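You operate a simulated robot arm through the tools that you are given. There is no shell and no other tool.

The job below is to be done with a simulated robot arm. You get a single attempt, and the scene is never put back.

JOB
Swap orange bar No. 57 on its blocks for orange bar No. 26.
Fine: turn both knobs tight to their green marks; lay the old bar on the table.

Only the result counts: the job must be done as asked and must still hold three seconds after the hand-in. Knocking over, shifting, dropping, spilling or breaking anything else fails it.

ROBOT AND FRAMES
A 7-joint arm with a fingered hand, fixed in place. Base frame: the origin is on the floor under the middle of its stand, x ahead of it, y to its left, z up; the work surface is at about z = 800. Units: mm, degrees, N and s.
With the tool pointing down near the work surface it reaches from about 360 to 700 mm from the base axis. Its first joint turns from -69.0 to 172.0 degrees. Payload 3.2 kg.
Tool frame: the origin (TCP) lies between the finger pads and is the grasp point; the fingertips stand 26 mm ahead of it; z points along the fingers, y is the line along which they close. The gripper opens to 88 mm; its body begins 30 mm behind the TCP. The gripper is a hand of 5 fingers: y runs from the thumb to the fingers, the wrist lies at [-16, -108, -172] in the tool frame, and closing takes about 1.5 s.
Orientation is that of the tool frame in the base frame, as a unit quaternion [w, x, y, z]. With the fingers straight down and the wrist toward the robot, the tool's x, y and z point along [0, 1, 0], [1, 0, 0] and [0, 0, -1] of the base frame.

CONTROLS
- The arm moves only by the tool servo_tool. Its argument "deltas" is a list of rows, each a list of 7 numbers: the shift along the tool's x, y, z in mm, then the turn, a rotation vector about the tool's x, y, z in degrees, then the finger opening in mm, from 0 to 88. In form: [[tx, ty, tz, ax, ay, az, jaw], ...]. A call has 1 to 20 rows; each row shifts and turns the commanded pose from where the row before left it, along the tool's axes as they then stand. A row lasts 0.2 s, in which the tool goes at most 50 mm and 8.6 degrees; a call with a longer step from one row to the next is refused whole, and so is a gripper value outside its range. A pose out of reach is approached as far as the arm can. The call stops where the force on the tool passes 90 N (or 10 N more than at its start, if that is more) or the arm is blocked; 0.2 s more then pass. Each finger travels about 72 mm/s and halts on what it meets, pressing with about 32 N; the grip force reading is that of the motor and also rises with nothing between the fingers. The clock runs only during rows and for 0.2 s after the last one: add rows that do not move to give the fingers time. The reply holds the time, the measured pose of the TCP, the force on the tool along the base axes, the opening and the grip force, in the units named above and with some noise, with the torque about the TCP (base axes, N m) and any sound that the robot's microphone picked up.
- Cameras (640 x 400 px; columns grow to the right, rows downward): "scene" is fixed at [399.8, -648.8, 1388.6]; the picture's right is [0.97, -0.26, 0.00], its down [-0.19, -0.71, -0.68] and it looks along [0.18, 0.65, -0.74] (base axes); focal length 294 px, centre (320, 200). "wrist" rides on the gripper at [67, -98, -117] in the tool frame; the picture's right is [-0.71, 0.33, -0.62], its down [-0.65, -0.65, 0.39] and it looks along [-0.28, 0.68, 0.68] (tool axes); focal length 234 px, centre (320, 200). There is no depth. A picture from a camera that has moved, and an enlarged one, comes with that camera's place and axes in the base frame and with its lens.
- snapshot(camera): a new picture of that camera. The clock stands still meanwhile.
- move_column(by): slides the trunk up (or, below 0, down) by that many mm; the arm rides with it, the base frame stays. It gives what a move gives, with no picture.
- preshape(shape): the hand has 5 fingers and takes this shape, open, in about a second: jaw (thumb against the fingers, like two jaws); tri (thumb and two fingers); tip (a fingertip pinch); poke (one finger out to press); point (the index stretched); flat (the hand flat); cup (the hand cupped); fist (a fist). The gripper value then closes the fingers along that shape, each until it touches; the sizes above hold for jaw. It gives what a move gives, with no picture.
- inspect(camera, box): a new picture of the part [left, top, right, bottom] of that camera's present view, enlarged. The clock stands still meanwhile.
- hand_in(): hands the job in; it is judged then, once.

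Places have to be worked out from the pictures, the camera data and where the tool is seen. Open the gripper and draw the arm clear of the work before you hand the job in, unless the task says otherwise.

The tools are called after ">>>" by a JSON object that holds its "op" and its "data". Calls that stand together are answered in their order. servo_tool: Moves the arm, as the interface text tells. Its arguments: {"type":"object","properties":{"deltas":{"type":"array"}},"required":["deltas"]} The other tools are called the same way: move_column (by) moves the trunk up or down; preshape (shape) gives the hand a shape; snapshot (camera) takes a picture; inspect (camera, box) takes an enlarged picture of a part of a camera's view; hand_in () hands the job in.

At the start:

```text
clock: 0.0
eef_pos: [422.3, -339.8, 1163.2]
ee_rot: [0.0, 0.707, 0.707, 0.001]
wrist_force: [0.2, -0.4, -0.5]
moment: [0.02, -0.01, 0.01]
grip_width: 87.8
grasp_force: 0.1
shape: jaw
trunk travel left (down, up): [-675.0, 165.0]
```

scene: 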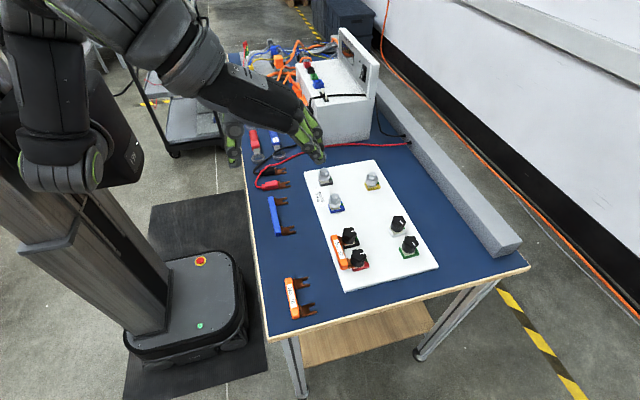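
wrist: 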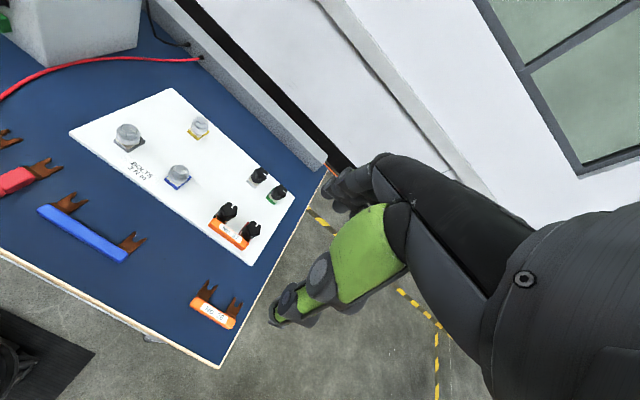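

I'll look closely at the two orange bars and the board with knobs in both cameras.

>>> {"op": "inspect", "data": {"camera": "scene", "box": [300, 200, 440, 290]}}

>>> {"op": "inspect", "data": {"camera": "scene", "box": [260, 255, 360, 335]}}

>>> {"op": "inspect", "data": {"camera": "wrist", "box": [170, 150, 310, 340]}}

>>> {"op": "inspect", "data": {"camera": "scene", "box": [220, 100, 420, 240]}}

```text
4.44 times, centred on (370, 245) of scene
camera zoom: at [399.8, -648.8, 1388.6], right [0.97, -0.26, 0.0], down [-0.19, -0.71, -0.68], along [0.18, 0.65, -0.74], focal length 1308 px, centre (98, 0)
```

zoom: 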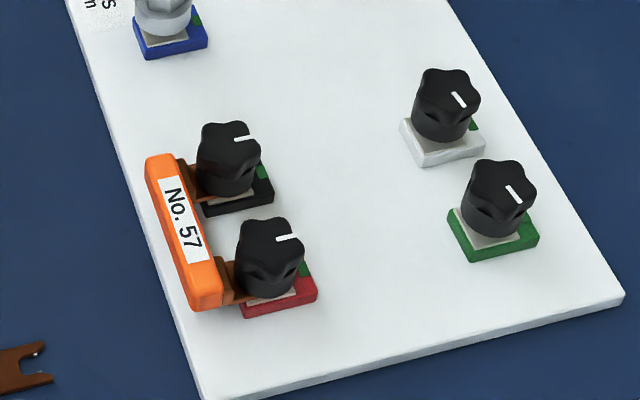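

```text
5.00 times, centred on (310, 295) of scene
camera zoom: at [399.8, -648.8, 1388.6], right [0.97, -0.26, 0.0], down [-0.19, -0.71, -0.68], along [0.18, 0.65, -0.74], focal length 1472 px, centre (370, -275)
```

zoom: 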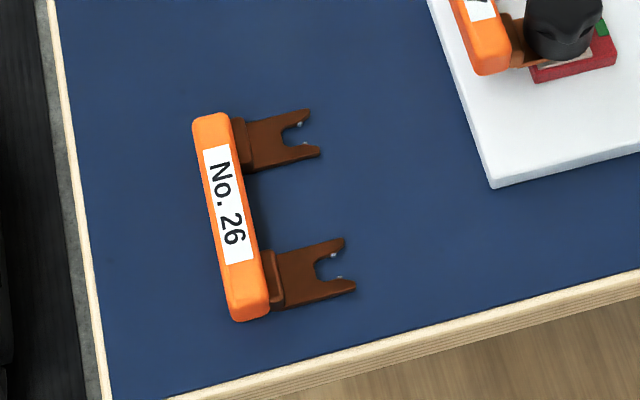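

```text
2.11 times, centred on (240, 245) of wrist
camera zoom: at [325.7, -274.1, 1280.3], right [0.33, -0.71, 0.62], down [-0.65, -0.65, -0.39], along [0.68, -0.28, -0.68], focal length 493 px, centre (488, 105)
```

zoom: 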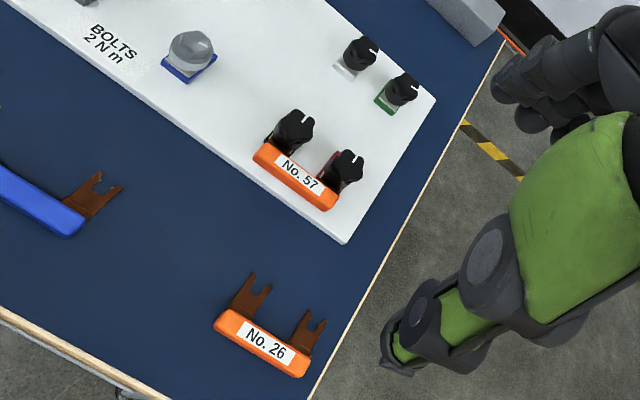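

```text
2.86 times, centred on (320, 170) of scene
camera zoom: at [399.8, -648.8, 1388.6], right [0.97, -0.26, 0.0], down [-0.19, -0.71, -0.68], along [0.18, 0.65, -0.74], focal length 841 px, centre (320, 286)
```

zoom: 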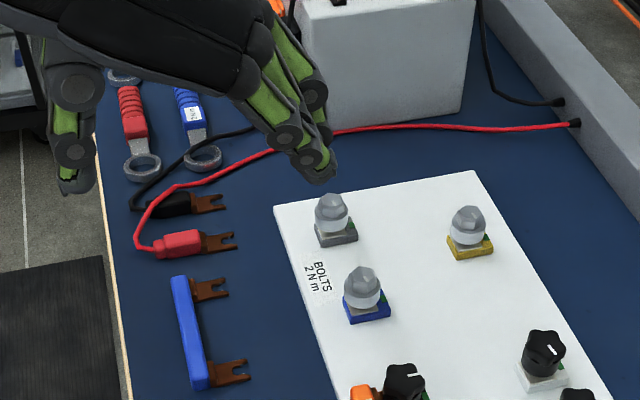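

Bar 57 sits under the black-block and red-block knobs (about x≈564, y≈-290 and -345). Bar 26 lies on the table at about x≈411, y≈-385, pointing the same way. I'll lower the hand over the free table area to get a closer look from the wrist camera.

>>> {"op": "servo_tool", "data": {"deltas": [[8, 7, 40, 0, 0, 0, 88], [8, 7, 40, 0, 0, 0, 88], [8, 7, 40, 0, 0, 0, 88], [8, 7, 40, 0, 0, 0, 88], [9, 6, 40, 0, 0, 0, 88], [0, 0, 33, 0, 0, 0, 88], [0, 0, 0, 0, 0, 0, 88]]}}

```text
clock: 1.6
eef_pos: [458.1, -300.7, 929.5]
ee_rot: [-0.001, 0.709, 0.705, 0.004]
wrist_force: [-0.6, -0.2, 0.7]
moment: [-0.01, 0.04, 0.0]
grip_width: 87.8
grasp_force: 0.1
shape: jaw
trunk travel left (down, up): [-675.0, 165.0]
```

The hand is now at about (458, -301, 930). I'll take close-up views of the knobs from here.

>>> {"op": "snapshot", "data": {"camera": "wrist"}}

>>> {"op": "snapshot", "data": {"camera": "scene"}}

>>> {"op": "inspect", "data": {"camera": "wrist", "box": [250, 130, 410, 230]}}

```text
taken
camera wrist: at [360.4, -233.8, 1047.2], right [0.33, -0.71, 0.62], down [-0.66, -0.64, -0.4], along [0.68, -0.28, -0.68], focal length 234 px, centre (320, 200)
```

wrist: 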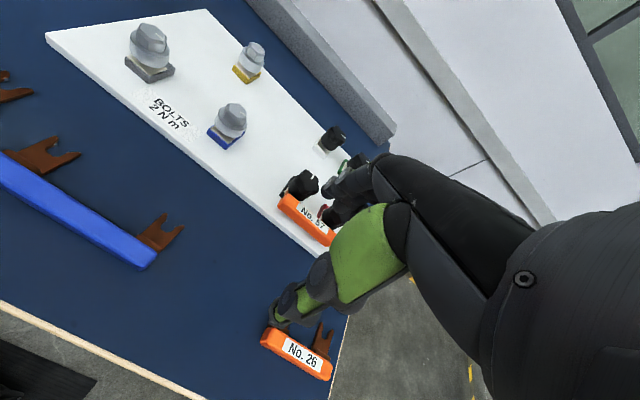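

```text
taken
```

scene: 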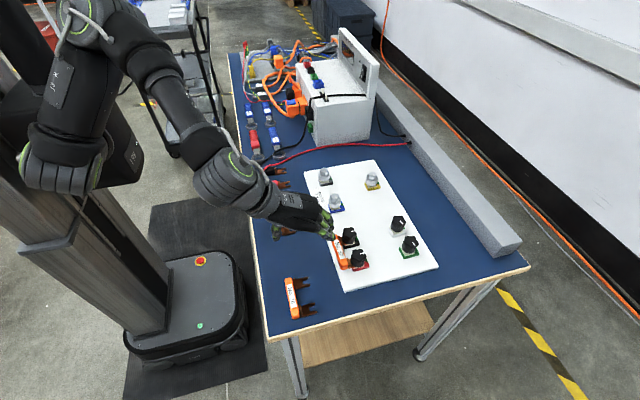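

```text
4.00 times, centred on (330, 180) of wrist
camera zoom: at [360.4, -233.8, 1047.2], right [0.33, -0.71, 0.62], down [-0.66, -0.64, -0.4], along [0.68, -0.28, -0.68], focal length 937 px, centre (280, 280)
```

zoom: 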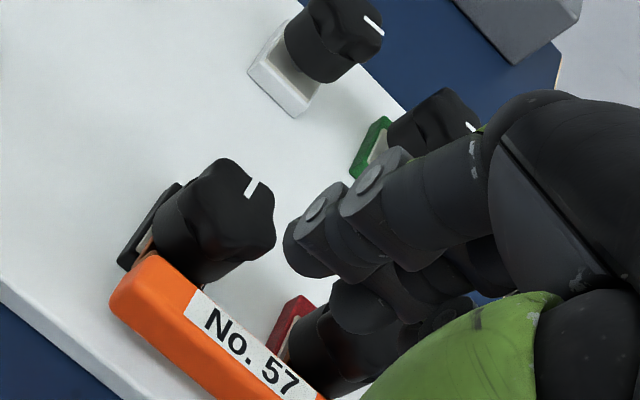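

The fingers block part of the view, so I'll zoom in tightly with the scene camera on each knob.

>>> {"op": "inspect", "data": {"camera": "scene", "box": [326, 220, 382, 275]}}

>>> {"op": "inspect", "data": {"camera": "scene", "box": [380, 205, 430, 265]}}

```text
7.27 times, centred on (354, 248) of scene
camera zoom: at [399.8, -648.8, 1388.6], right [0.97, -0.26, 0.0], down [-0.19, -0.71, -0.68], along [0.18, 0.65, -0.74], focal length 2141 px, centre (73, -146)
```

zoom: 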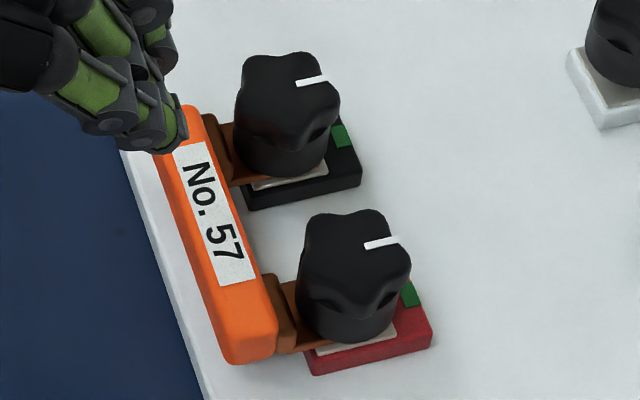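

```text
6.67 times, centred on (405, 235) of scene
camera zoom: at [399.8, -648.8, 1388.6], right [0.97, -0.26, 0.0], down [-0.19, -0.71, -0.68], along [0.18, 0.65, -0.74], focal length 1962 px, centre (-247, -33)
```

zoom: 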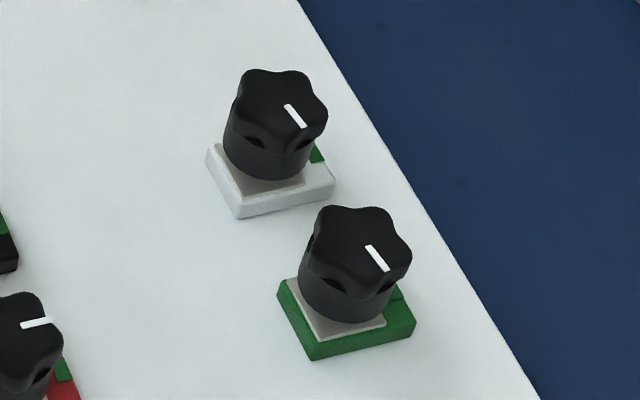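

The white pointers on the black and red knobs face +x, straight at the green marks on their blocks, so they are tight now and need loosening counter-clockwise. I'll shift the hand toward -y to get a clearer wrist-camera view of knob and bar heights.

>>> {"op": "servo_tool", "data": {"deltas": [[-33, -13, 10, 0, 0, 0, 88], [-33, -13, 10, 0, 0, 0, 88], [-33, -12, 10, 0, 0, 0, 88], [0, 0, 0, 0, 0, 0, 88]]}}

>>> {"op": "snapshot", "data": {"camera": "wrist"}}

>>> {"op": "inspect", "data": {"camera": "wrist", "box": [230, 50, 390, 150]}}

```text
clock: 2.6
eef_pos: [418.1, -397.4, 902.7]
ee_rot: [0.0, 0.707, 0.708, -0.001]
wrist_force: [0.8, -0.3, 0.0]
moment: [-0.01, -0.03, 0.0]
grip_width: 87.6
grasp_force: 0.0
shape: jaw
trunk travel left (down, up): [-675.0, 165.0]
```

```text
taken
camera wrist: at [321.7, -329.8, 1020.1], right [0.33, -0.71, 0.63], down [-0.65, -0.65, -0.39], along [0.68, -0.28, -0.68], focal length 234 px, centre (320, 200)
```

wrist: 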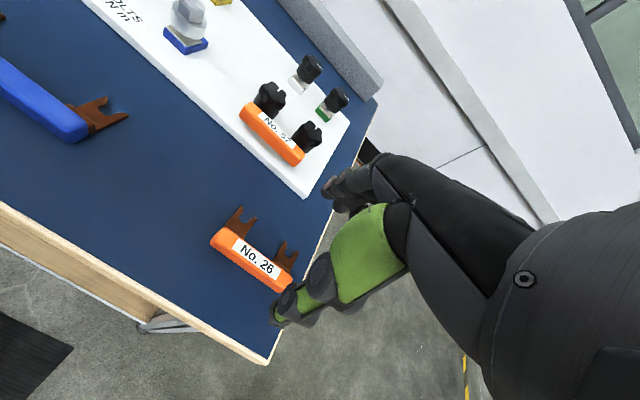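

```text
4.00 times, centred on (310, 100) of wrist
camera zoom: at [321.7, -329.8, 1020.1], right [0.33, -0.71, 0.63], down [-0.65, -0.65, -0.39], along [0.68, -0.28, -0.68], focal length 937 px, centre (360, 600)
```

zoom: 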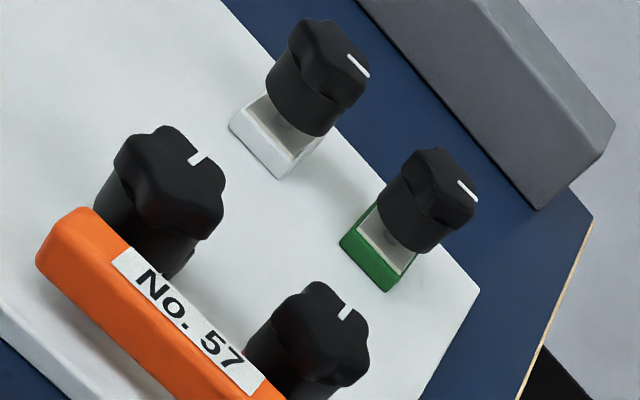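

The knob tops triangulate to about z≈858 and the bar handle top to about z≈847, with the handle only some 10 mm from the knobs. I'll look at the narrower hand shapes to see which suits the knobs.

>>> {"op": "preshape", "data": {"shape": "tri"}}

>>> {"op": "inspect", "data": {"camera": "scene", "box": [230, 180, 390, 300]}}

>>> {"op": "snapshot", "data": {"camera": "wrist"}}

```text
clock: 3.5
eef_pos: [419.1, -397.9, 901.1]
ee_rot: [0.0, 0.707, 0.707, 0.0]
wrist_force: [-0.6, 0.4, 0.3]
moment: [0.0, -0.02, -0.01]
grip_width: 87.8
grasp_force: 0.0
shape: tri
trunk travel left (down, up): [-675.0, 165.0]
```

```text
3.33 times, centred on (310, 240) of scene
camera zoom: at [399.8, -648.8, 1388.6], right [0.97, -0.26, 0.0], down [-0.19, -0.71, -0.68], along [0.18, 0.65, -0.74], focal length 981 px, centre (353, 67)
```

zoom: 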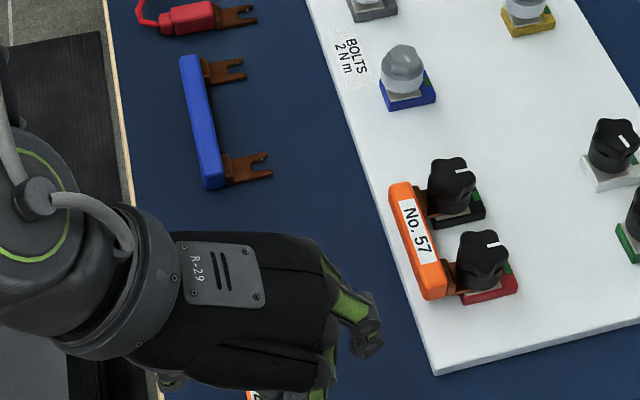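

```text
taken
camera wrist: at [322.0, -330.2, 1019.9], right [0.33, -0.71, 0.62], down [-0.65, -0.65, -0.39], along [0.68, -0.28, -0.68], focal length 234 px, centre (320, 200)
```

wrist: 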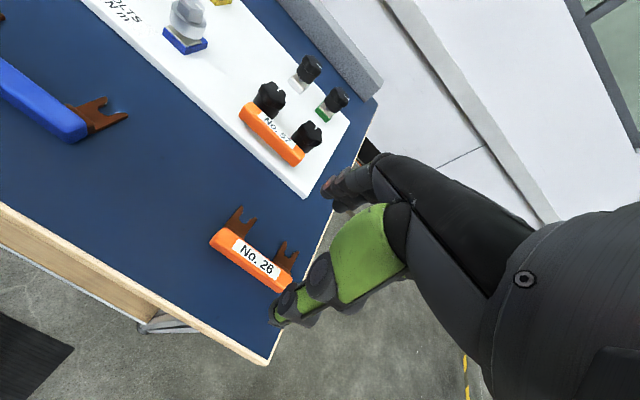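

In tri shape the two fingers sit opposite the thumb, near the tool's centre line. I'll close to about 32 mm in free space to see how the fingertips look around a knob-sized gap.

>>> {"op": "servo_tool", "data": {"deltas": [[0, 0, 0, 0, 0, 0, 32], [0, 0, 0, 0, 0, 0, 32], [0, 0, 0, 0, 0, 0, 32], [0, 0, 0, 0, 0, 0, 32], [0, 0, 0, 0, 0, 0, 32]]}}

>>> {"op": "inspect", "data": {"camera": "wrist", "box": [230, 130, 430, 330]}}

>>> {"op": "inspect", "data": {"camera": "scene", "box": [260, 240, 350, 300]}}

```text
clock: 4.7
eef_pos: [419.8, -396.9, 902.5]
ee_rot: [0.0, 0.707, 0.707, 0.001]
wrist_force: [0.3, -0.4, 0.2]
moment: [0.01, -0.02, 0.02]
grip_width: 32.4
grasp_force: 0.0
shape: tri
trunk travel left (down, up): [-675.0, 165.0]
```

```text
2.00 times, centred on (330, 230) of wrist
camera zoom: at [322.0, -330.3, 1019.8], right [0.33, -0.71, 0.62], down [-0.65, -0.65, -0.39], along [0.68, -0.28, -0.68], focal length 468 px, centre (300, 140)
```

zoom: 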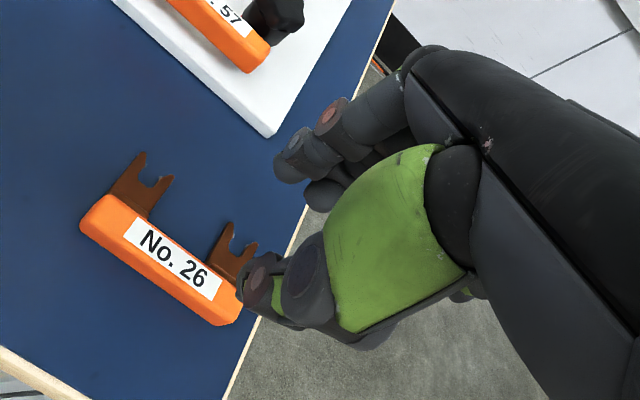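

```text
6.67 times, centred on (305, 270) of scene
camera zoom: at [399.8, -648.8, 1388.6], right [0.97, -0.26, 0.0], down [-0.19, -0.71, -0.68], along [0.18, 0.65, -0.74], focal length 1962 px, centre (420, -267)
```

zoom: 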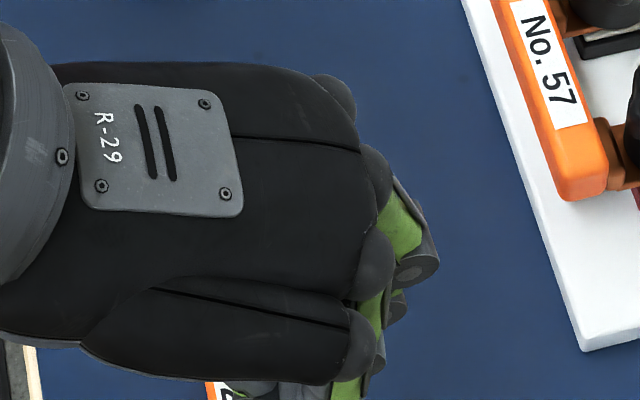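

The tri fingertips are about 15–17 mm wide and centred where expected, so they should fit round a knob. I'll move to a point high above the red knob and check in free air how far the hand can yaw there.

>>> {"op": "servo_tool", "data": {"deltas": [[13, 36, -12, 0, 0, 0, 60], [13, 36, -12, 0, 0, 0, 60], [13, 36, -12, 0, 0, 0, 60], [13, 36, -12, 0, 0, 0, 60], [0, 0, 0, 0, 0, 8, 60], [0, 0, 0, 0, 0, 8, 60], [0, 0, 0, 0, 0, 8, 60], [0, 0, 0, 0, 0, 8, 60], [0, 0, 0, 0, 0, 8, 60], [0, 0, 0, 0, 0, 8, 60], [0, 0, 0, 0, 0, 8, 60], [0, 0, 0, 0, 0, 8, 60], [0, 0, 0, 0, 0, 8, 60], [0, 0, 0, 0, 0, 8, 60], [0, 0, 0, 0, 0, 8, 60], [0, 0, 0, 0, 0, 0, 60], [0, 0, 0, 0, 0, 0, 60]]}}

>>> {"op": "snapshot", "data": {"camera": "scene"}}

>>> {"op": "snapshot", "data": {"camera": "wrist"}}

```text
clock: 8.3
eef_pos: [523.9, -430.0, 929.4]
ee_rot: [-0.005, 0.964, 0.264, 0.002]
wrist_force: [0.4, -0.7, -0.9]
moment: [-0.02, -0.03, 0.02]
grip_width: 59.7
grasp_force: 0.1
shape: tri
out of reach, approached as far as the arm can: row 10, 11, 12, 13, 14, 15
trunk travel left (down, up): [-675.0, 165.0]
```

```text
taken
```

scene: 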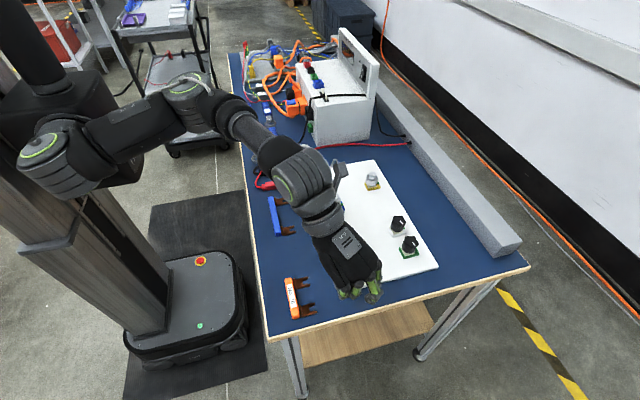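

```text
taken
camera wrist: at [531.7, -311.8, 1048.1], right [-0.44, -0.65, 0.62], down [-0.89, 0.24, -0.39], along [0.11, -0.72, -0.69], focal length 234 px, centre (320, 200)
```

wrist: 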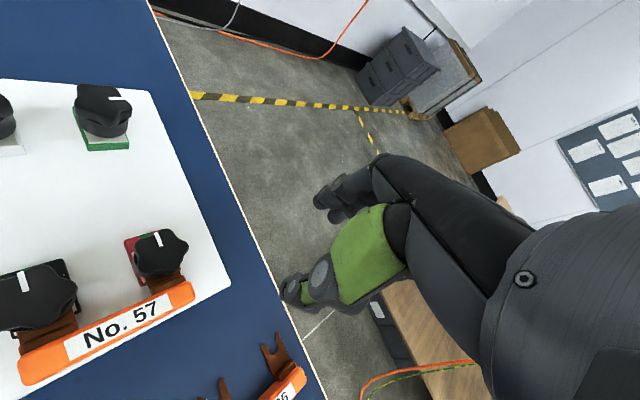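

Beyond about 45° of yaw in that direction the pose was out of reach and the tool drifted to about (524, -430). From here the wrist camera has a good view of the bar, so I'll zoom in before going back.

>>> {"op": "inspect", "data": {"camera": "wrist", "box": [0, 220, 220, 400]}}

>>> {"op": "inspect", "data": {"camera": "wrist", "box": [60, 70, 150, 160]}}

>>> {"op": "inspect", "data": {"camera": "wrist", "box": [180, 320, 320, 400]}}

```text
2.22 times, centred on (110, 310) of wrist
camera zoom: at [531.7, -311.8, 1048.1], right [-0.44, -0.65, 0.62], down [-0.89, 0.24, -0.39], along [0.11, -0.72, -0.69], focal length 520 px, centre (787, -44)
```

zoom: 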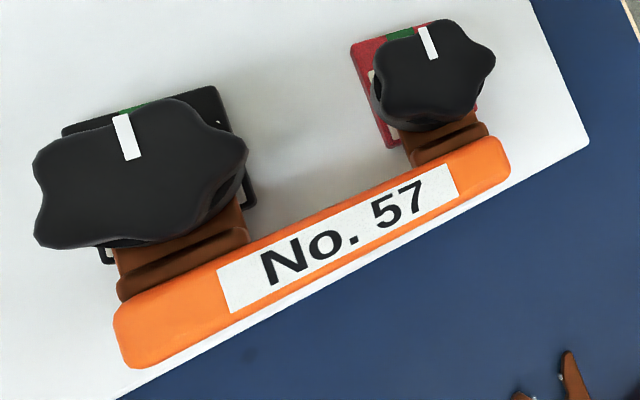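

```text
4.44 times, centred on (105, 115) of wrist
camera zoom: at [531.7, -311.8, 1048.1], right [-0.44, -0.65, 0.62], down [-0.89, 0.24, -0.39], along [0.11, -0.72, -0.69], focal length 1041 px, centre (1276, 578)
```

zoom: 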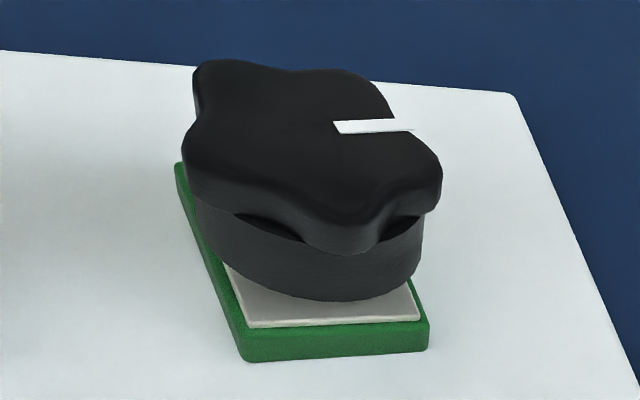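

```text
4.57 times, centred on (250, 360) of wrist
camera zoom: at [531.7, -311.8, 1048.1], right [-0.44, -0.65, 0.62], down [-0.89, 0.24, -0.39], along [0.11, -0.72, -0.69], focal length 1070 px, centre (640, -531)
```

zoom: 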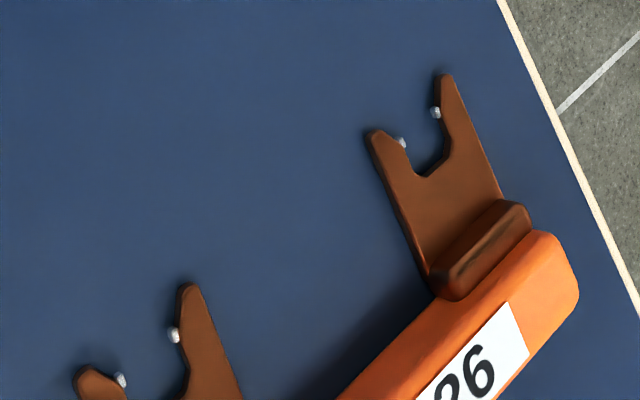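

I'll rotate back step by step to recover a reachable pose and see where the commanded pose stands.

>>> {"op": "servo_tool", "data": {"deltas": [[0, 0, 0, 0, 0, -8, 60], [0, 0, 0, 0, 0, -8, 60], [0, 0, 0, 0, 0, -8, 60], [0, 0, 0, 0, 0, -8, 60], [0, 0, 0, 0, 0, -8, 60], [0, 0, 0, 0, 0, -8, 60], [0, 0, 0, 0, 0, 0, 60], [0, 0, 0, 0, 0, 0, 60]]}}

```text
clock: 10.1
eef_pos: [524.9, -428.8, 930.9]
ee_rot: [-0.005, 0.773, 0.634, 0.004]
wrist_force: [-0.2, -0.3, 0.5]
moment: [-0.02, 0.0, 0.03]
grip_width: 59.6
grasp_force: 0.1
shape: tri
trunk travel left (down, up): [-675.0, 165.0]
```

The commanded pose is clamped to the reached one, now at yaw ≈ -11°. I'll return to yaw 0 above the red knob and test the other rotation direction.

>>> {"op": "servo_tool", "data": {"deltas": [[0, 0, 0, 0, 0, -5.65, 60], [0, 0, 0, 0, 0, -5.65, 60], [42, 19.5, 0, 0, 0, 0, 60], [42, 19.5, 0, 0, 0, 0, 60], [0, 0, 0, 0, 0, 0, 60], [0, 0, 0, 0, 0, -8, 60], [0, 0, 0, 0, 0, -8, 60], [0, 0, 0, 0, 0, -8, 60], [0, 0, 0, 0, 0, -8, 60], [0, 0, 0, 0, 0, -8, 60], [0, 0, 0, 0, 0, -8, 60], [0, 0, 0, 0, 0, 0, 60]]}}

```text
clock: 12.7
eef_pos: [562.3, -345.8, 930.7]
ee_rot: [-0.002, 0.358, 0.934, 0.004]
wrist_force: [-0.1, -0.7, -0.2]
moment: [-0.01, -0.05, 0.03]
grip_width: 59.5
grasp_force: 0.1
shape: tri
trunk travel left (down, up): [-675.0, 165.0]
```

Yaw +48° is fully reachable. I'll keep testing further in that direction.

>>> {"op": "servo_tool", "data": {"deltas": [[0, 0, 0, 0, 0, -8, 60], [0, 0, 0, 0, 0, -8, 60], [0, 0, 0, 0, 0, -8, 60], [0, 0, 0, 0, 0, -8, 60], [0, 0, 0, 0, 0, -8, 60], [0, 0, 0, 0, 0, -8, 60], [0, 0, 0, 0, 0, 0, 60]]}}

```text
clock: 14.3
eef_pos: [515.9, -320.2, 962.9]
ee_rot: [-0.001, -0.053, 0.999, 0.005]
wrist_force: [0.5, 0.1, 0.5]
moment: [0.01, 0.01, -0.01]
grip_width: 59.8
grasp_force: 0.1
shape: tri
out of reach, approached as far as the arm can: row 3, 4, 5, 6
trunk travel left (down, up): [-675.0, 165.0]
```

Yaw from about -40° to +64° is reachable here, which gives roughly 100° per stroke. I'll return to yaw 0 centred over the red knob at (564, -349), staying above it at z=900.

>>> {"op": "servo_tool", "data": {"deltas": [[0, 0, 0, 0, 0, 8, 60], [0, 0, 0, 0, 0, 8, 60], [0, 0, 0, 0, 0, 8, 60], [0, 0, 0, 0, 0, 8, 60], [0, 0, 0, 0, 0, 8, 60], [0, 0, 0, 0, 0, 8, 60], [0, 0, 0, 0, 0, 8, 60], [0, 0, 0, 0, 0, 8, 60], [0, 0, 0, 0, 0, 8, 60], [0, 0, 0, 0, 0, 8, 60], [0, 0, 0, 0, 0, 8, 60], [0, 0, 0, 0, 0, 8, 60], [-14.5, 24, 20, 0, 0, 0, 60], [-14.5, 24, 23, 0, 0, 0, 60], [0, 0, 20, 0, 0, 0, 60], [0, 0, 0, 0, 0, 0, 60], [0, 0, 0, 0, 0, 0, 60]]}}

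>>> {"op": "snapshot", "data": {"camera": "scene"}}

>>> {"op": "inspect", "data": {"camera": "wrist", "box": [210, 130, 430, 330]}}

```text
clock: 17.9
eef_pos: [566.3, -346.1, 899.7]
ee_rot: [-0.004, 0.708, 0.706, 0.003]
wrist_force: [0.3, 0.5, 0.0]
moment: [0.01, 0.02, -0.02]
grip_width: 59.9
grasp_force: 0.1
shape: tri
trunk travel left (down, up): [-675.0, 165.0]
```

```text
taken
```

scene: 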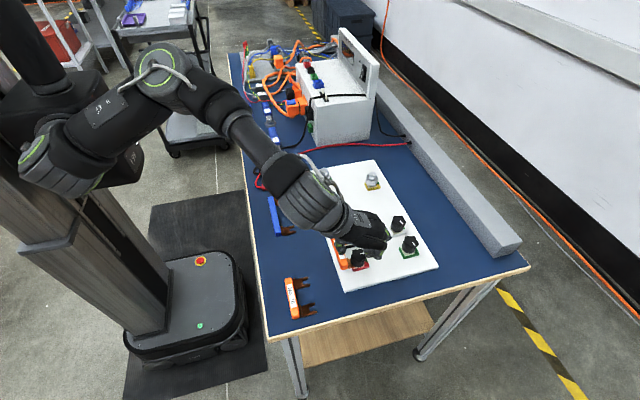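

```text
2.00 times, centred on (320, 230) of wrist
camera zoom: at [468.8, -280.4, 1017.2], right [0.33, -0.71, 0.62], down [-0.66, -0.64, -0.39], along [0.68, -0.27, -0.68], focal length 468 px, centre (320, 140)
```

zoom: 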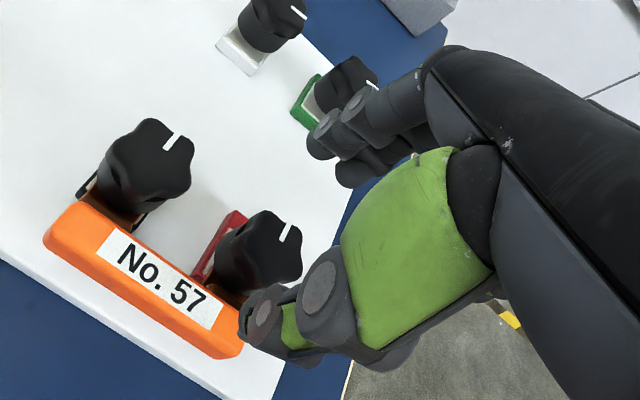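

The red knob's centre projects to about (564.5, -349), close to the current TCP. I'll make the small correction, yaw to -36° and lower to TCP z=880, which puts the fingertips a little below the knob top but above the handle.

>>> {"op": "servo_tool", "data": {"deltas": [[-2.7, -1.8, 0, 0, 0, 0, 48], [0, 0, 0, 0, 0, 7.2, 48], [0, 0, 0, 0, 0, 7.2, 48], [0, 0, 0, 0, 0, 7.2, 48], [0, 0, 0, 0, 0, 7.2, 48], [0, 0, 0, 0, 0, 7.2, 48], [0, 0, 0, 0, 0, 0, 48], [0, 0, 5, 0, 0, 0, 48], [0, 0, 5, 0, 0, 0, 48], [0, 0, 5, 0, 0, 0, 48], [0, 0, 5, 0, 0, 0, 48], [0, 0, 0, 0, 0, 0, 48], [0, 0, 0, 0, 0, 0, 48]]}}

>>> {"op": "inspect", "data": {"camera": "wrist", "box": [230, 170, 390, 290]}}

>>> {"op": "inspect", "data": {"camera": "scene", "box": [320, 210, 400, 280]}}

```text
clock: 20.7
eef_pos: [564.6, -349.9, 879.5]
ee_rot: [-0.005, 0.891, 0.453, 0.001]
wrist_force: [-0.7, 0.1, -0.4]
moment: [0.0, 0.04, 0.01]
grip_width: 48.5
grasp_force: 0.0
shape: tri
trunk travel left (down, up): [-675.0, 165.0]
```

```text
3.33 times, centred on (310, 230) of wrist
camera zoom: at [525.3, -240.1, 997.6], right [-0.15, -0.77, 0.62], down [-0.91, -0.14, -0.39], along [0.38, -0.62, -0.68], focal length 781 px, centre (353, 100)
```

zoom: 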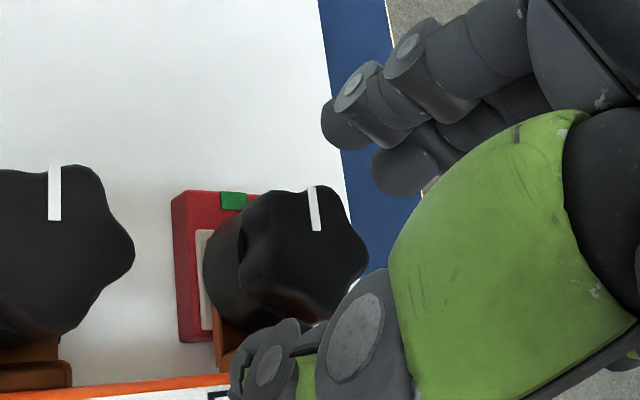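

```text
5.71 times, centred on (360, 245) of scene
camera zoom: at [399.8, -648.8, 1388.6], right [0.97, -0.26, 0.0], down [-0.19, -0.71, -0.68], along [0.18, 0.65, -0.74], focal length 1682 px, centre (91, -57)
```

zoom: 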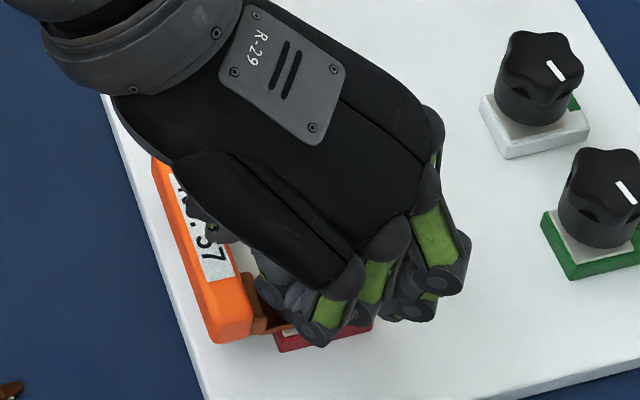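

The knob sits between the thumb and two fingers with small offsets (about 1–2 mm). I'll nudge slightly, descend in 1 mm steps watching the force, then close gently on the knob.

>>> {"op": "servo_tool", "data": {"deltas": [[0.5, 0.3, 1, 0, 0, 0, 48], [0, 0, 1, 0, 0, 0, 48], [0, 0, 1, 0, 0, 0, 48], [0, 0, 1, 0, 0, 0, 48], [0, 0, 0, 0, 0, 0, 48]]}}

```text
clock: 21.9
eef_pos: [565.2, -349.2, 877.2]
ee_rot: [-0.006, 0.892, 0.453, 0.001]
wrist_force: [0.5, 0.5, -0.7]
moment: [0.0, 0.03, 0.0]
grip_width: 48.2
grasp_force: 0.0
shape: tri
trunk travel left (down, up): [-675.0, 165.0]
```

No contact so far at z≈876. I'll close onto the knob and read the grip.

>>> {"op": "servo_tool", "data": {"deltas": [[0, 0, 0, 0, 0, 0, 40], [0, 0, 0, 0, 0, 0, 34], [0, 0, 0, 0, 0, 0, 28], [0, 0, 0, 0, 0, 0, 22], [0, 0, 0, 0, 0, 0, 20], [0, 0, 0, 0, 0, 0, 20]]}}

>>> {"op": "inspect", "data": {"camera": "wrist", "box": [230, 170, 390, 290]}}

```text
clock: 23.3
eef_pos: [564.5, -350.2, 876.0]
ee_rot: [-0.005, 0.891, 0.453, 0.002]
wrist_force: [-1.2, 1.0, 2.4]
moment: [0.06, 0.05, 0.01]
grip_width: 23.7
grasp_force: 32.1
shape: tri
trunk travel left (down, up): [-675.0, 165.0]
```

```text
3.33 times, centred on (310, 230) of wrist
camera zoom: at [524.9, -239.2, 994.3], right [-0.15, -0.77, 0.62], down [-0.91, -0.14, -0.39], along [0.38, -0.62, -0.68], focal length 781 px, centre (353, 100)
```

zoom: 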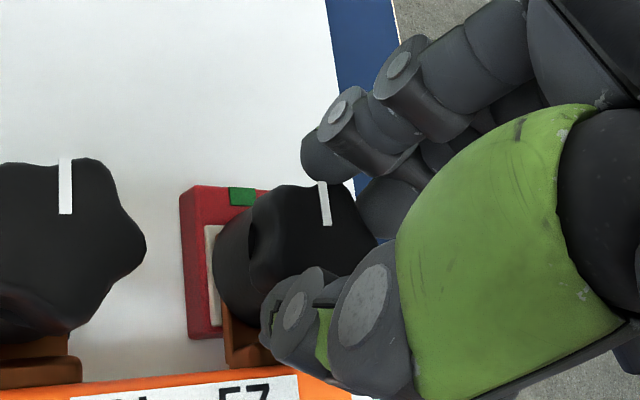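

The grip holds at 32 N on the knob with small side loads. I'll turn counter-clockwise by 30° and check whether the knob follows.

>>> {"op": "servo_tool", "data": {"deltas": [[0, 0, 0, 0, 0, -5, 18], [0, 0, 0, 0, 0, -5, 18], [0, 0, 0, 0, 0, -5, 18], [0, 0, 0, 0, 0, -5, 18], [0, 0, 0, 0, 0, -5, 18], [0, 0, 0, 0, 0, -5, 18], [0, 0, 0, 0, 0, 0, 18]]}}

>>> {"op": "inspect", "data": {"camera": "wrist", "box": [230, 170, 390, 290]}}

```text
clock: 24.9
eef_pos: [563.0, -352.1, 875.8]
ee_rot: [-0.003, 0.744, 0.668, 0.004]
wrist_force: [0.0, -13.6, 6.2]
moment: [-0.22, -0.04, -0.34]
grip_width: 23.7
grasp_force: 32.0
shape: tri
trunk travel left (down, up): [-675.0, 165.0]
```

```text
3.33 times, centred on (310, 230) of wrist
camera zoom: at [473.7, -276.3, 994.2], right [0.25, -0.75, 0.62], down [-0.72, -0.57, -0.4], along [0.65, -0.34, -0.68], focal length 781 px, centre (353, 100)
```

zoom: 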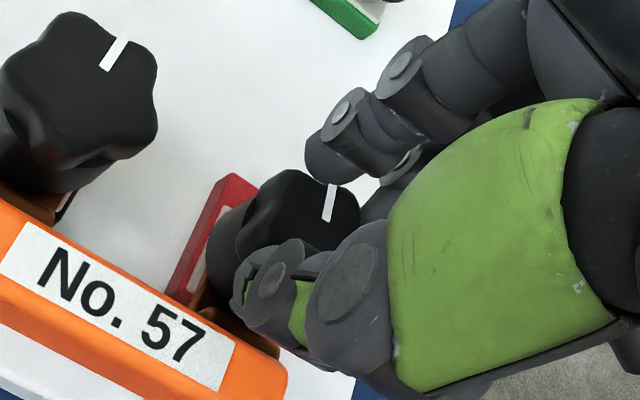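

The hand turned 30° but the pointer only moved about 9°, with a tightening-like resisting moment of 0.34 N·m, so there's some slip or wind-up. I'll continue the stroke and see whether the knob starts following.

>>> {"op": "servo_tool", "data": {"deltas": [[0, 0, 0, 0, 0, -4, 10], [0, 0, 0, 0, 0, -4, 10], [0, 0, 0, 0, 0, -4, 10], [0, 0, 0, 0, 0, -4, 10], [0, 0, 0, 0, 0, -4, 10], [0, 0, 0, 0, 0, 0, 10]]}}

>>> {"op": "inspect", "data": {"camera": "wrist", "box": [230, 170, 390, 290]}}

```text
clock: 26.3
eef_pos: [563.0, -350.1, 876.8]
ee_rot: [-0.003, 0.615, 0.788, 0.004]
wrist_force: [1.4, -10.2, 12.1]
moment: [-0.19, 0.01, -0.07]
grip_width: 23.6
grasp_force: 31.4
shape: tri
trunk travel left (down, up): [-675.0, 165.0]
```

```text
3.33 times, centred on (310, 230) of wrist
camera zoom: at [452.6, -310.2, 994.1], right [0.49, -0.61, 0.62], down [-0.48, -0.78, -0.4], along [0.73, -0.1, -0.68], focal length 781 px, centre (353, 100)
```

zoom: 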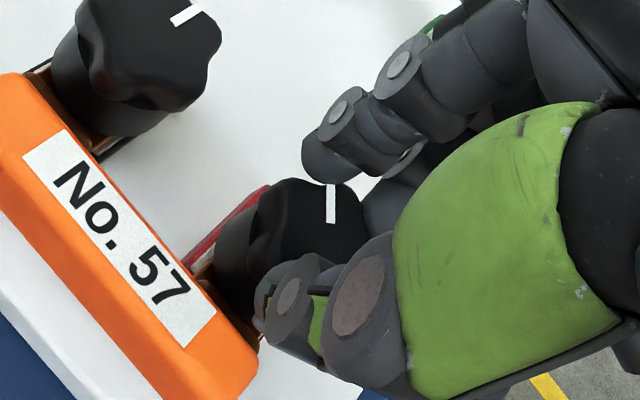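

Now it has broken free: the pointer reads about 38° counter-clockwise and the resisting moment dropped to 0.07 N·m. I'll continue the stroke to yaw ≈ +58° with a slight upward relief.

>>> {"op": "servo_tool", "data": {"deltas": [[0, 0, -0.4, 0, 0, -5, 10], [0, 0, -0.4, 0, 0, -5, 10], [0, 0, 0, 0, 0, -5, 10], [0, 0, 0, 0, 0, -5, 10], [0, 0, 0, 0, 0, -6, 10], [0, 0, 0, 0, 0, -6, 10], [0, 0, 0, 0, 0, -6, 10], [0, 0, 0, 0, 0, -6, 10], [0, 0, 0, 0, 0, 0, 10]]}}

>>> {"op": "inspect", "data": {"camera": "wrist", "box": [230, 170, 390, 290]}}

```text
clock: 28.3
eef_pos: [564.2, -350.8, 876.6]
ee_rot: [0.0, 0.276, 0.961, 0.005]
wrist_force: [4.3, -11.0, 17.8]
moment: [-0.25, -0.07, -0.04]
grip_width: 22.8
grasp_force: 31.7
shape: tri
trunk travel left (down, up): [-675.0, 165.0]
```

```text
3.33 times, centred on (310, 230) of wrist
camera zoom: at [455.1, -398.1, 993.6], right [0.77, -0.1, 0.62], down [0.2, -0.89, -0.4], along [0.6, 0.44, -0.67], focal length 781 px, centre (353, 100)
```

zoom: 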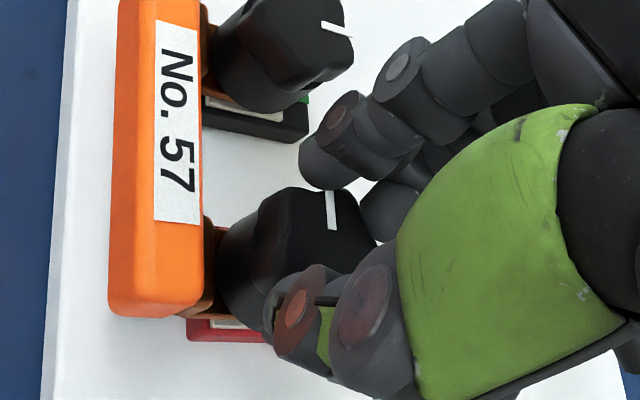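

The knob now follows the hand fully, with its pointer at about 82° counter-clockwise. I'll release, lift clear, rotate back to yaw ≈ -38° and come down for the next stroke.

>>> {"op": "servo_tool", "data": {"deltas": [[0, 0, 0, 0, 0, 0, 46], [0, 0, 0, 0, 0, 0, 46], [0, 0, 0, 0, 0, 0, 46], [0, 0, -10, 0, 0, 0, 48], [0, 0, -10, 0, 0, 0, 48], [0, 0, 0, 0, 0, 8, 48], [0, 0, 0, 0, 0, 8, 48], [0, 0, 0, 0, 0, 8, 48], [0, 0, 0, 0, 0, 8, 48], [0, 0, 0, 0, 0, 8, 48], [0, 0, 0, 0, 0, 8, 48], [0, 0, 0, 0, 0, 8, 48], [0, 0, 0, 0, 0, 8, 48], [0, 0, 0, 0, 0, 8, 48], [0, 0, 0, 0, 0, 8, 48], [0, 0, 0, 0, 0, 8, 48], [0, 0, 0, 0, 0, 6, 48], [0, 0, 0, 0, 0, 0, 48], [0, 0, 0, 0, 0, 0, 48]]}}

>>> {"op": "inspect", "data": {"camera": "wrist", "box": [210, 150, 410, 290]}}

```text
clock: 32.3
eef_pos: [566.3, -349.9, 897.1]
ee_rot: [-0.005, 0.891, 0.453, 0.002]
wrist_force: [0.5, 0.3, 0.7]
moment: [-0.01, -0.01, -0.02]
grip_width: 47.7
grasp_force: 0.0
shape: tri
trunk travel left (down, up): [-675.0, 165.0]
```

```text
2.86 times, centred on (310, 220) of wrist
camera zoom: at [526.1, -239.3, 1015.2], right [-0.15, -0.77, 0.62], down [-0.91, -0.14, -0.39], along [0.38, -0.62, -0.68], focal length 669 px, centre (349, 143)
```

zoom: 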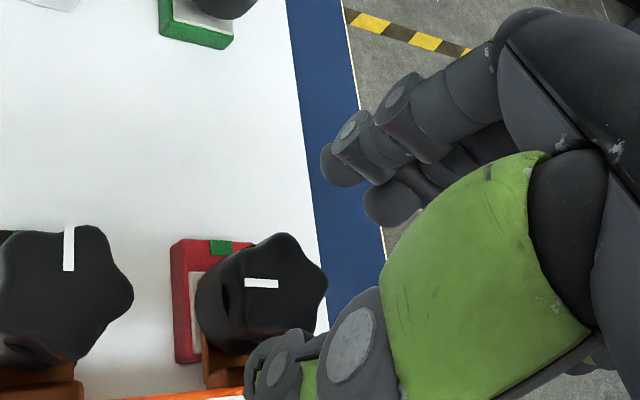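

The red knob's pointer is now about 85° counter-clockwise and the TCP is centred on it in the image. I'll descend, re-grip and make a second full stroke.

>>> {"op": "servo_tool", "data": {"deltas": [[0, 0, 10, 0, 0, 0, 48], [0, 0, 10.5, 0, 0, 0, 48], [0, 0, 0, 0, 0, 0, 40], [0, 0, 0, 0, 0, 0, 30], [0, 0, 0, 0, 0, 0, 20], [0, 0, 0, 0, 0, 0, 10], [0, 0, 0, 0, 0, 0, 10], [0, 0, 0, 0, 0, -8, 10], [0, 0, 0, 0, 0, -8, 10], [0, 0, 0, 0, 0, -8, 10], [0, 0, 0, 0, 0, -8, 10], [0, 0, 0, 0, 0, -8, 10], [0, 0, 0, 0, 0, -8, 10], [0, 0, 0, 0, 0, -8, 10], [0, 0, 0, 0, 0, -8, 10], [0, 0, 0, 0, 0, -8, 10], [0, 0, 0, 0, 0, -8, 10], [0, 0, 0, 0, 0, -8, 10], [0, 0, 0, 0, 0, -6, 10], [0, 0, 0, 0, 0, 0, 10]]}}

>>> {"op": "inspect", "data": {"camera": "wrist", "box": [230, 170, 390, 290]}}

```text
clock: 36.5
eef_pos: [564.0, -349.4, 876.9]
ee_rot: [-0.001, 0.276, 0.961, 0.003]
wrist_force: [-1.4, 1.3, 1.3]
moment: [0.02, 0.06, 0.0]
grip_width: 22.8
grasp_force: 31.9
shape: tri
trunk travel left (down, up): [-675.0, 165.0]
```

```text
3.33 times, centred on (310, 230) of wrist
camera zoom: at [456.0, -397.6, 993.6], right [0.78, -0.1, 0.62], down [0.2, -0.9, -0.4], along [0.6, 0.43, -0.67], focal length 781 px, centre (353, 100)
```

zoom: 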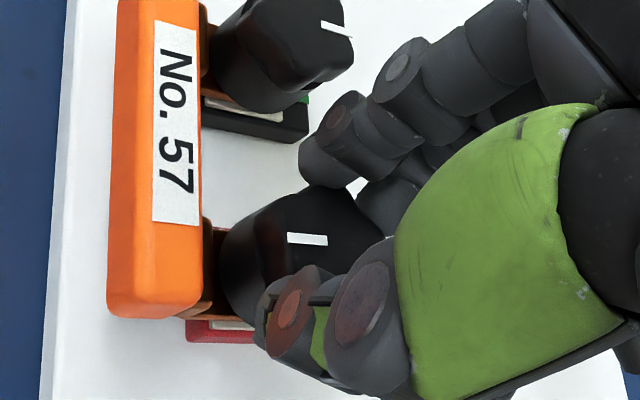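

Pointer now points to -x, about 180° loosened, with very little resistance. I'll release and do a third stroke.

>>> {"op": "servo_tool", "data": {"deltas": [[0, 0, 0, 0, 0, 0, 46], [0, 0, 0, 0, 0, 0, 46], [0, 0, 0, 0, 0, 0, 46], [0, 0, -10, 0, 0, 0, 48], [0, 0, -10, 0, 0, 0, 48], [0, 0, 0, 0, 0, 8, 48], [0, 0, 0, 0, 0, 8, 48], [0, 0, 0, 0, 0, 8, 48], [0, 0, 0, 0, 0, 8, 48], [0, 0, 0, 0, 0, 8, 48], [0, 0, 0, 0, 0, 8, 48], [0, 0, 0, 0, 0, 8, 48], [0, 0, 0, 0, 0, 8, 48], [0, 0, 0, 0, 0, 8, 48], [0, 0, 0, 0, 0, 8, 48], [0, 0, 0, 0, 0, 8, 48], [0, 0, 0, 0, 0, 6, 48], [0, 0, 0, 0, 0, 0, 48], [0, 0, 0, 0, 0, 0, 48]]}}

>>> {"op": "inspect", "data": {"camera": "wrist", "box": [210, 150, 410, 290]}}

```text
clock: 40.5
eef_pos: [564.3, -350.1, 895.4]
ee_rot: [-0.006, 0.891, 0.454, 0.001]
wrist_force: [0.6, -0.5, -0.1]
moment: [0.0, -0.03, 0.03]
grip_width: 47.3
grasp_force: 0.1
shape: tri
trunk travel left (down, up): [-675.0, 165.0]
```

```text
2.86 times, centred on (310, 220) of wrist
camera zoom: at [525.7, -239.2, 1014.7], right [-0.15, -0.77, 0.62], down [-0.91, -0.14, -0.39], along [0.38, -0.62, -0.68], focal length 669 px, centre (349, 143)
```

zoom: 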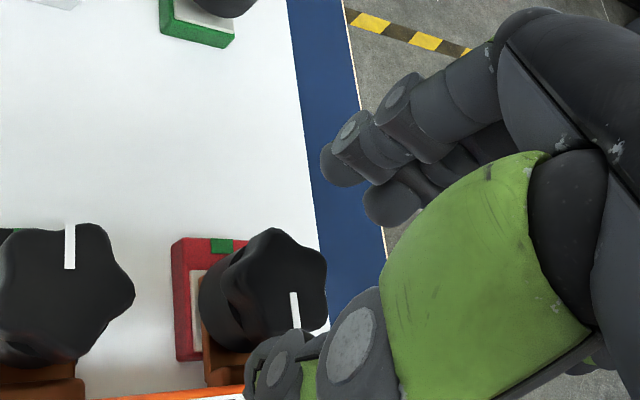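

The pointer shows about 180° of loosening. I'll do the third stroke the same way.

>>> {"op": "servo_tool", "data": {"deltas": [[0, 0, 10, 0, 0, 0, 48], [0, 0, 10, 0, 0, 0, 48], [0, 0, 0, 0, 0, 0, 40], [0, 0, 0, 0, 0, 0, 30], [0, 0, 0, 0, 0, 0, 20], [0, 0, 0, 0, 0, 0, 10], [0, 0, 0, 0, 0, 0, 10], [0, 0, 0, 0, 0, -8, 10], [0, 0, 0, 0, 0, -8, 10], [0, 0, 0, 0, 0, -8, 10], [0, 0, 0, 0, 0, -8, 10], [0, 0, 0, 0, 0, -8, 10], [0, 0, 0, 0, 0, -8, 10], [0, 0, 0, 0, 0, -8, 10], [0, 0, 0, 0, 0, -8, 10], [0, 0, 0, 0, 0, -8, 10], [0, 0, 0, 0, 0, -8, 10], [0, 0, 0, 0, 0, -8, 10], [0, 0, 0, 0, 0, -6, 10], [0, 0, 0, 0, 0, 0, 10]]}}

>>> {"op": "inspect", "data": {"camera": "wrist", "box": [230, 170, 390, 290]}}

>>> {"op": "inspect", "data": {"camera": "scene", "box": [320, 210, 400, 280]}}

```text
clock: 44.7
eef_pos: [563.2, -351.0, 876.4]
ee_rot: [-0.002, 0.275, 0.961, 0.005]
wrist_force: [5.2, -9.5, 9.5]
moment: [-0.18, -0.09, -0.03]
grip_width: 23.5
grasp_force: 31.9
shape: tri
trunk travel left (down, up): [-675.0, 165.0]
```

```text
3.33 times, centred on (310, 230) of wrist
camera zoom: at [456.1, -398.4, 992.8], right [0.78, -0.1, 0.62], down [0.2, -0.89, -0.4], along [0.6, 0.44, -0.67], focal length 781 px, centre (353, 100)
```

zoom: 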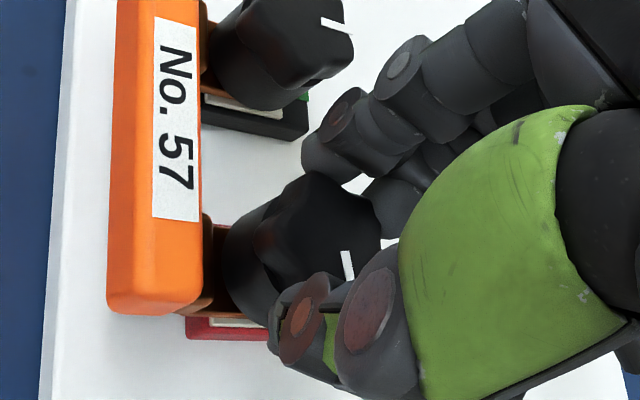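

```text
5.71 times, centred on (360, 245) of scene
camera zoom: at [399.8, -648.8, 1388.6], right [0.97, -0.26, 0.0], down [-0.19, -0.71, -0.68], along [0.18, 0.65, -0.74], focal length 1682 px, centre (91, -57)
```

zoom: 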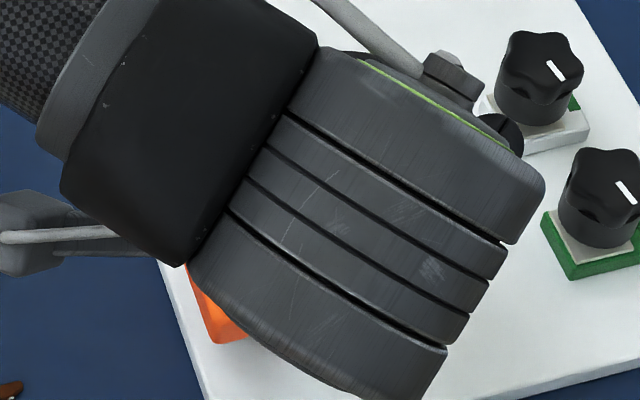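

The red knob is about 275° loosened now. I'll release it, lift, rotate back, and shift 60 mm in +y to above the black-block knob.

>>> {"op": "servo_tool", "data": {"deltas": [[0, 0, 0, 0, 0, 0, 46], [0, 0, 0, 0, 0, 0, 46], [0, 0, 0, 0, 0, 0, 46], [0, 0, -12, 0, 0, 0, 48], [0, 0, -12, 0, 0, 0, 48], [0, 0, 0, 0, 0, 8, 48], [0, 0, 0, 0, 0, 8, 48], [0, 0, 0, 0, 0, 8, 48], [0, 0, 0, 0, 0, 8, 48], [0, 0, 0, 0, 0, 8, 48], [0, 0, 0, 0, 0, 8, 48], [0, 0, 0, 0, 0, 8, 48], [0, 0, 0, 0, 0, 8, 48], [0, 0, 0, 0, 0, 8, 48], [0, 0, 0, 0, 0, 8, 48], [0, 0, 0, 0, 0, 8, 48], [0, 0, 0, 0, 0, 6, 48], [23.7, -17.9, 0, 0, 0, 0, 48], [23.8, -17.9, 0, 0, 0, 0, 48], [0, 0, 0, 0, 0, 0, 48]]}}

>>> {"op": "snapshot", "data": {"camera": "wrist"}}

>>> {"op": "inspect", "data": {"camera": "wrist", "box": [210, 150, 410, 290]}}

```text
clock: 48.9
eef_pos: [560.6, -296.8, 894.4]
ee_rot: [-0.011, 0.895, 0.446, 0.0]
wrist_force: [0.9, -0.8, 0.7]
moment: [0.02, 0.02, 0.01]
grip_width: 47.8
grasp_force: 0.1
shape: tri
trunk travel left (down, up): [-675.0, 165.0]
```

```text
taken
camera wrist: at [524.2, -186.3, 1014.4], right [-0.15, -0.78, 0.61], down [-0.92, -0.12, -0.38], along [0.37, -0.62, -0.69], focal length 234 px, centre (320, 200)
```

wrist: 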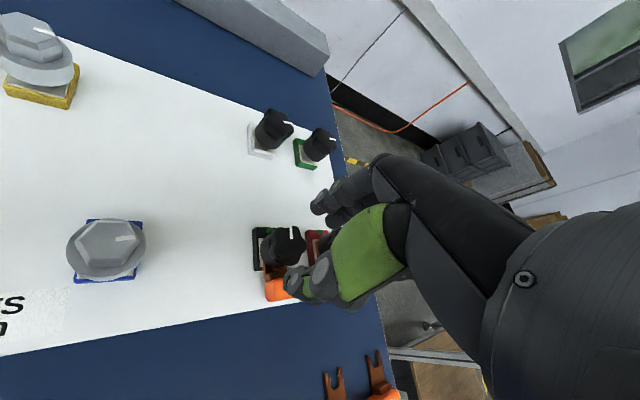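

```text
2.86 times, centred on (310, 220) of wrist
camera zoom: at [524.2, -186.3, 1014.4], right [-0.15, -0.78, 0.61], down [-0.92, -0.12, -0.38], along [0.37, -0.62, -0.69], focal length 669 px, centre (349, 143)
```

zoom: 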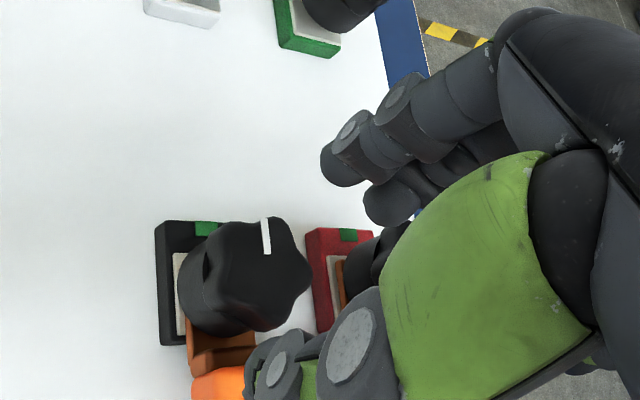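

The reading is a few mm short of the target, perhaps still settling or near a joint limit. I'll wait a moment and re-read.

>>> {"op": "servo_tool", "data": {"deltas": [[0, 0, 0, 0, 0, 0, 48], [0, 0, 0, 0, 0, 0, 48]]}}

```text
clock: 49.5
eef_pos: [561.1, -295.5, 895.5]
ee_rot: [-0.013, 0.894, 0.447, 0.002]
wrist_force: [-0.2, -0.5, -0.8]
moment: [-0.03, -0.01, 0.01]
grip_width: 47.5
grasp_force: 0.1
shape: tri
trunk travel left (down, up): [-675.0, 165.0]
```

It appears limited at this yaw, so I'll back off the yaw by about 12° and re-read.

>>> {"op": "servo_tool", "data": {"deltas": [[0, 0, 0, 0, 0, -6, 48], [0, 0, 0, 0, 0, -6, 48], [0, 0, 0, 0, 0, 0, 48], [0, 0, 0, 0, 0, 0, 48]]}}

>>> {"op": "inspect", "data": {"camera": "wrist", "box": [210, 150, 410, 290]}}

```text
clock: 50.5
eef_pos: [563.5, -289.9, 900.6]
ee_rot: [-0.005, 0.838, 0.545, 0.003]
wrist_force: [0.7, 0.2, -0.3]
moment: [-0.02, 0.04, 0.0]
grip_width: 47.6
grasp_force: 0.0
shape: tri
trunk travel left (down, up): [-675.0, 165.0]
```

```text
2.86 times, centred on (310, 220) of wrist
camera zoom: at [501.9, -190.2, 1019.2], right [0.02, -0.79, 0.62], down [-0.86, -0.32, -0.39], along [0.51, -0.52, -0.68], focal length 669 px, centre (349, 143)
```

zoom: 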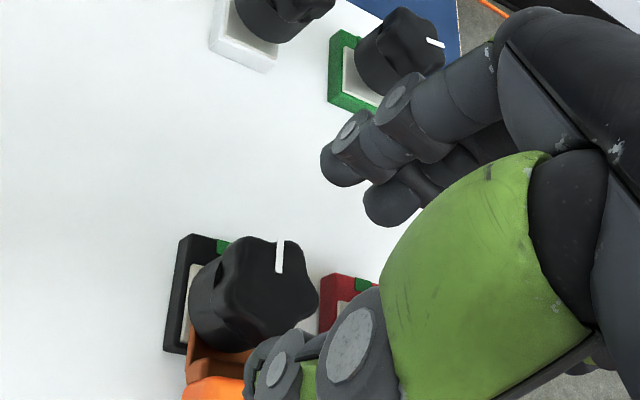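

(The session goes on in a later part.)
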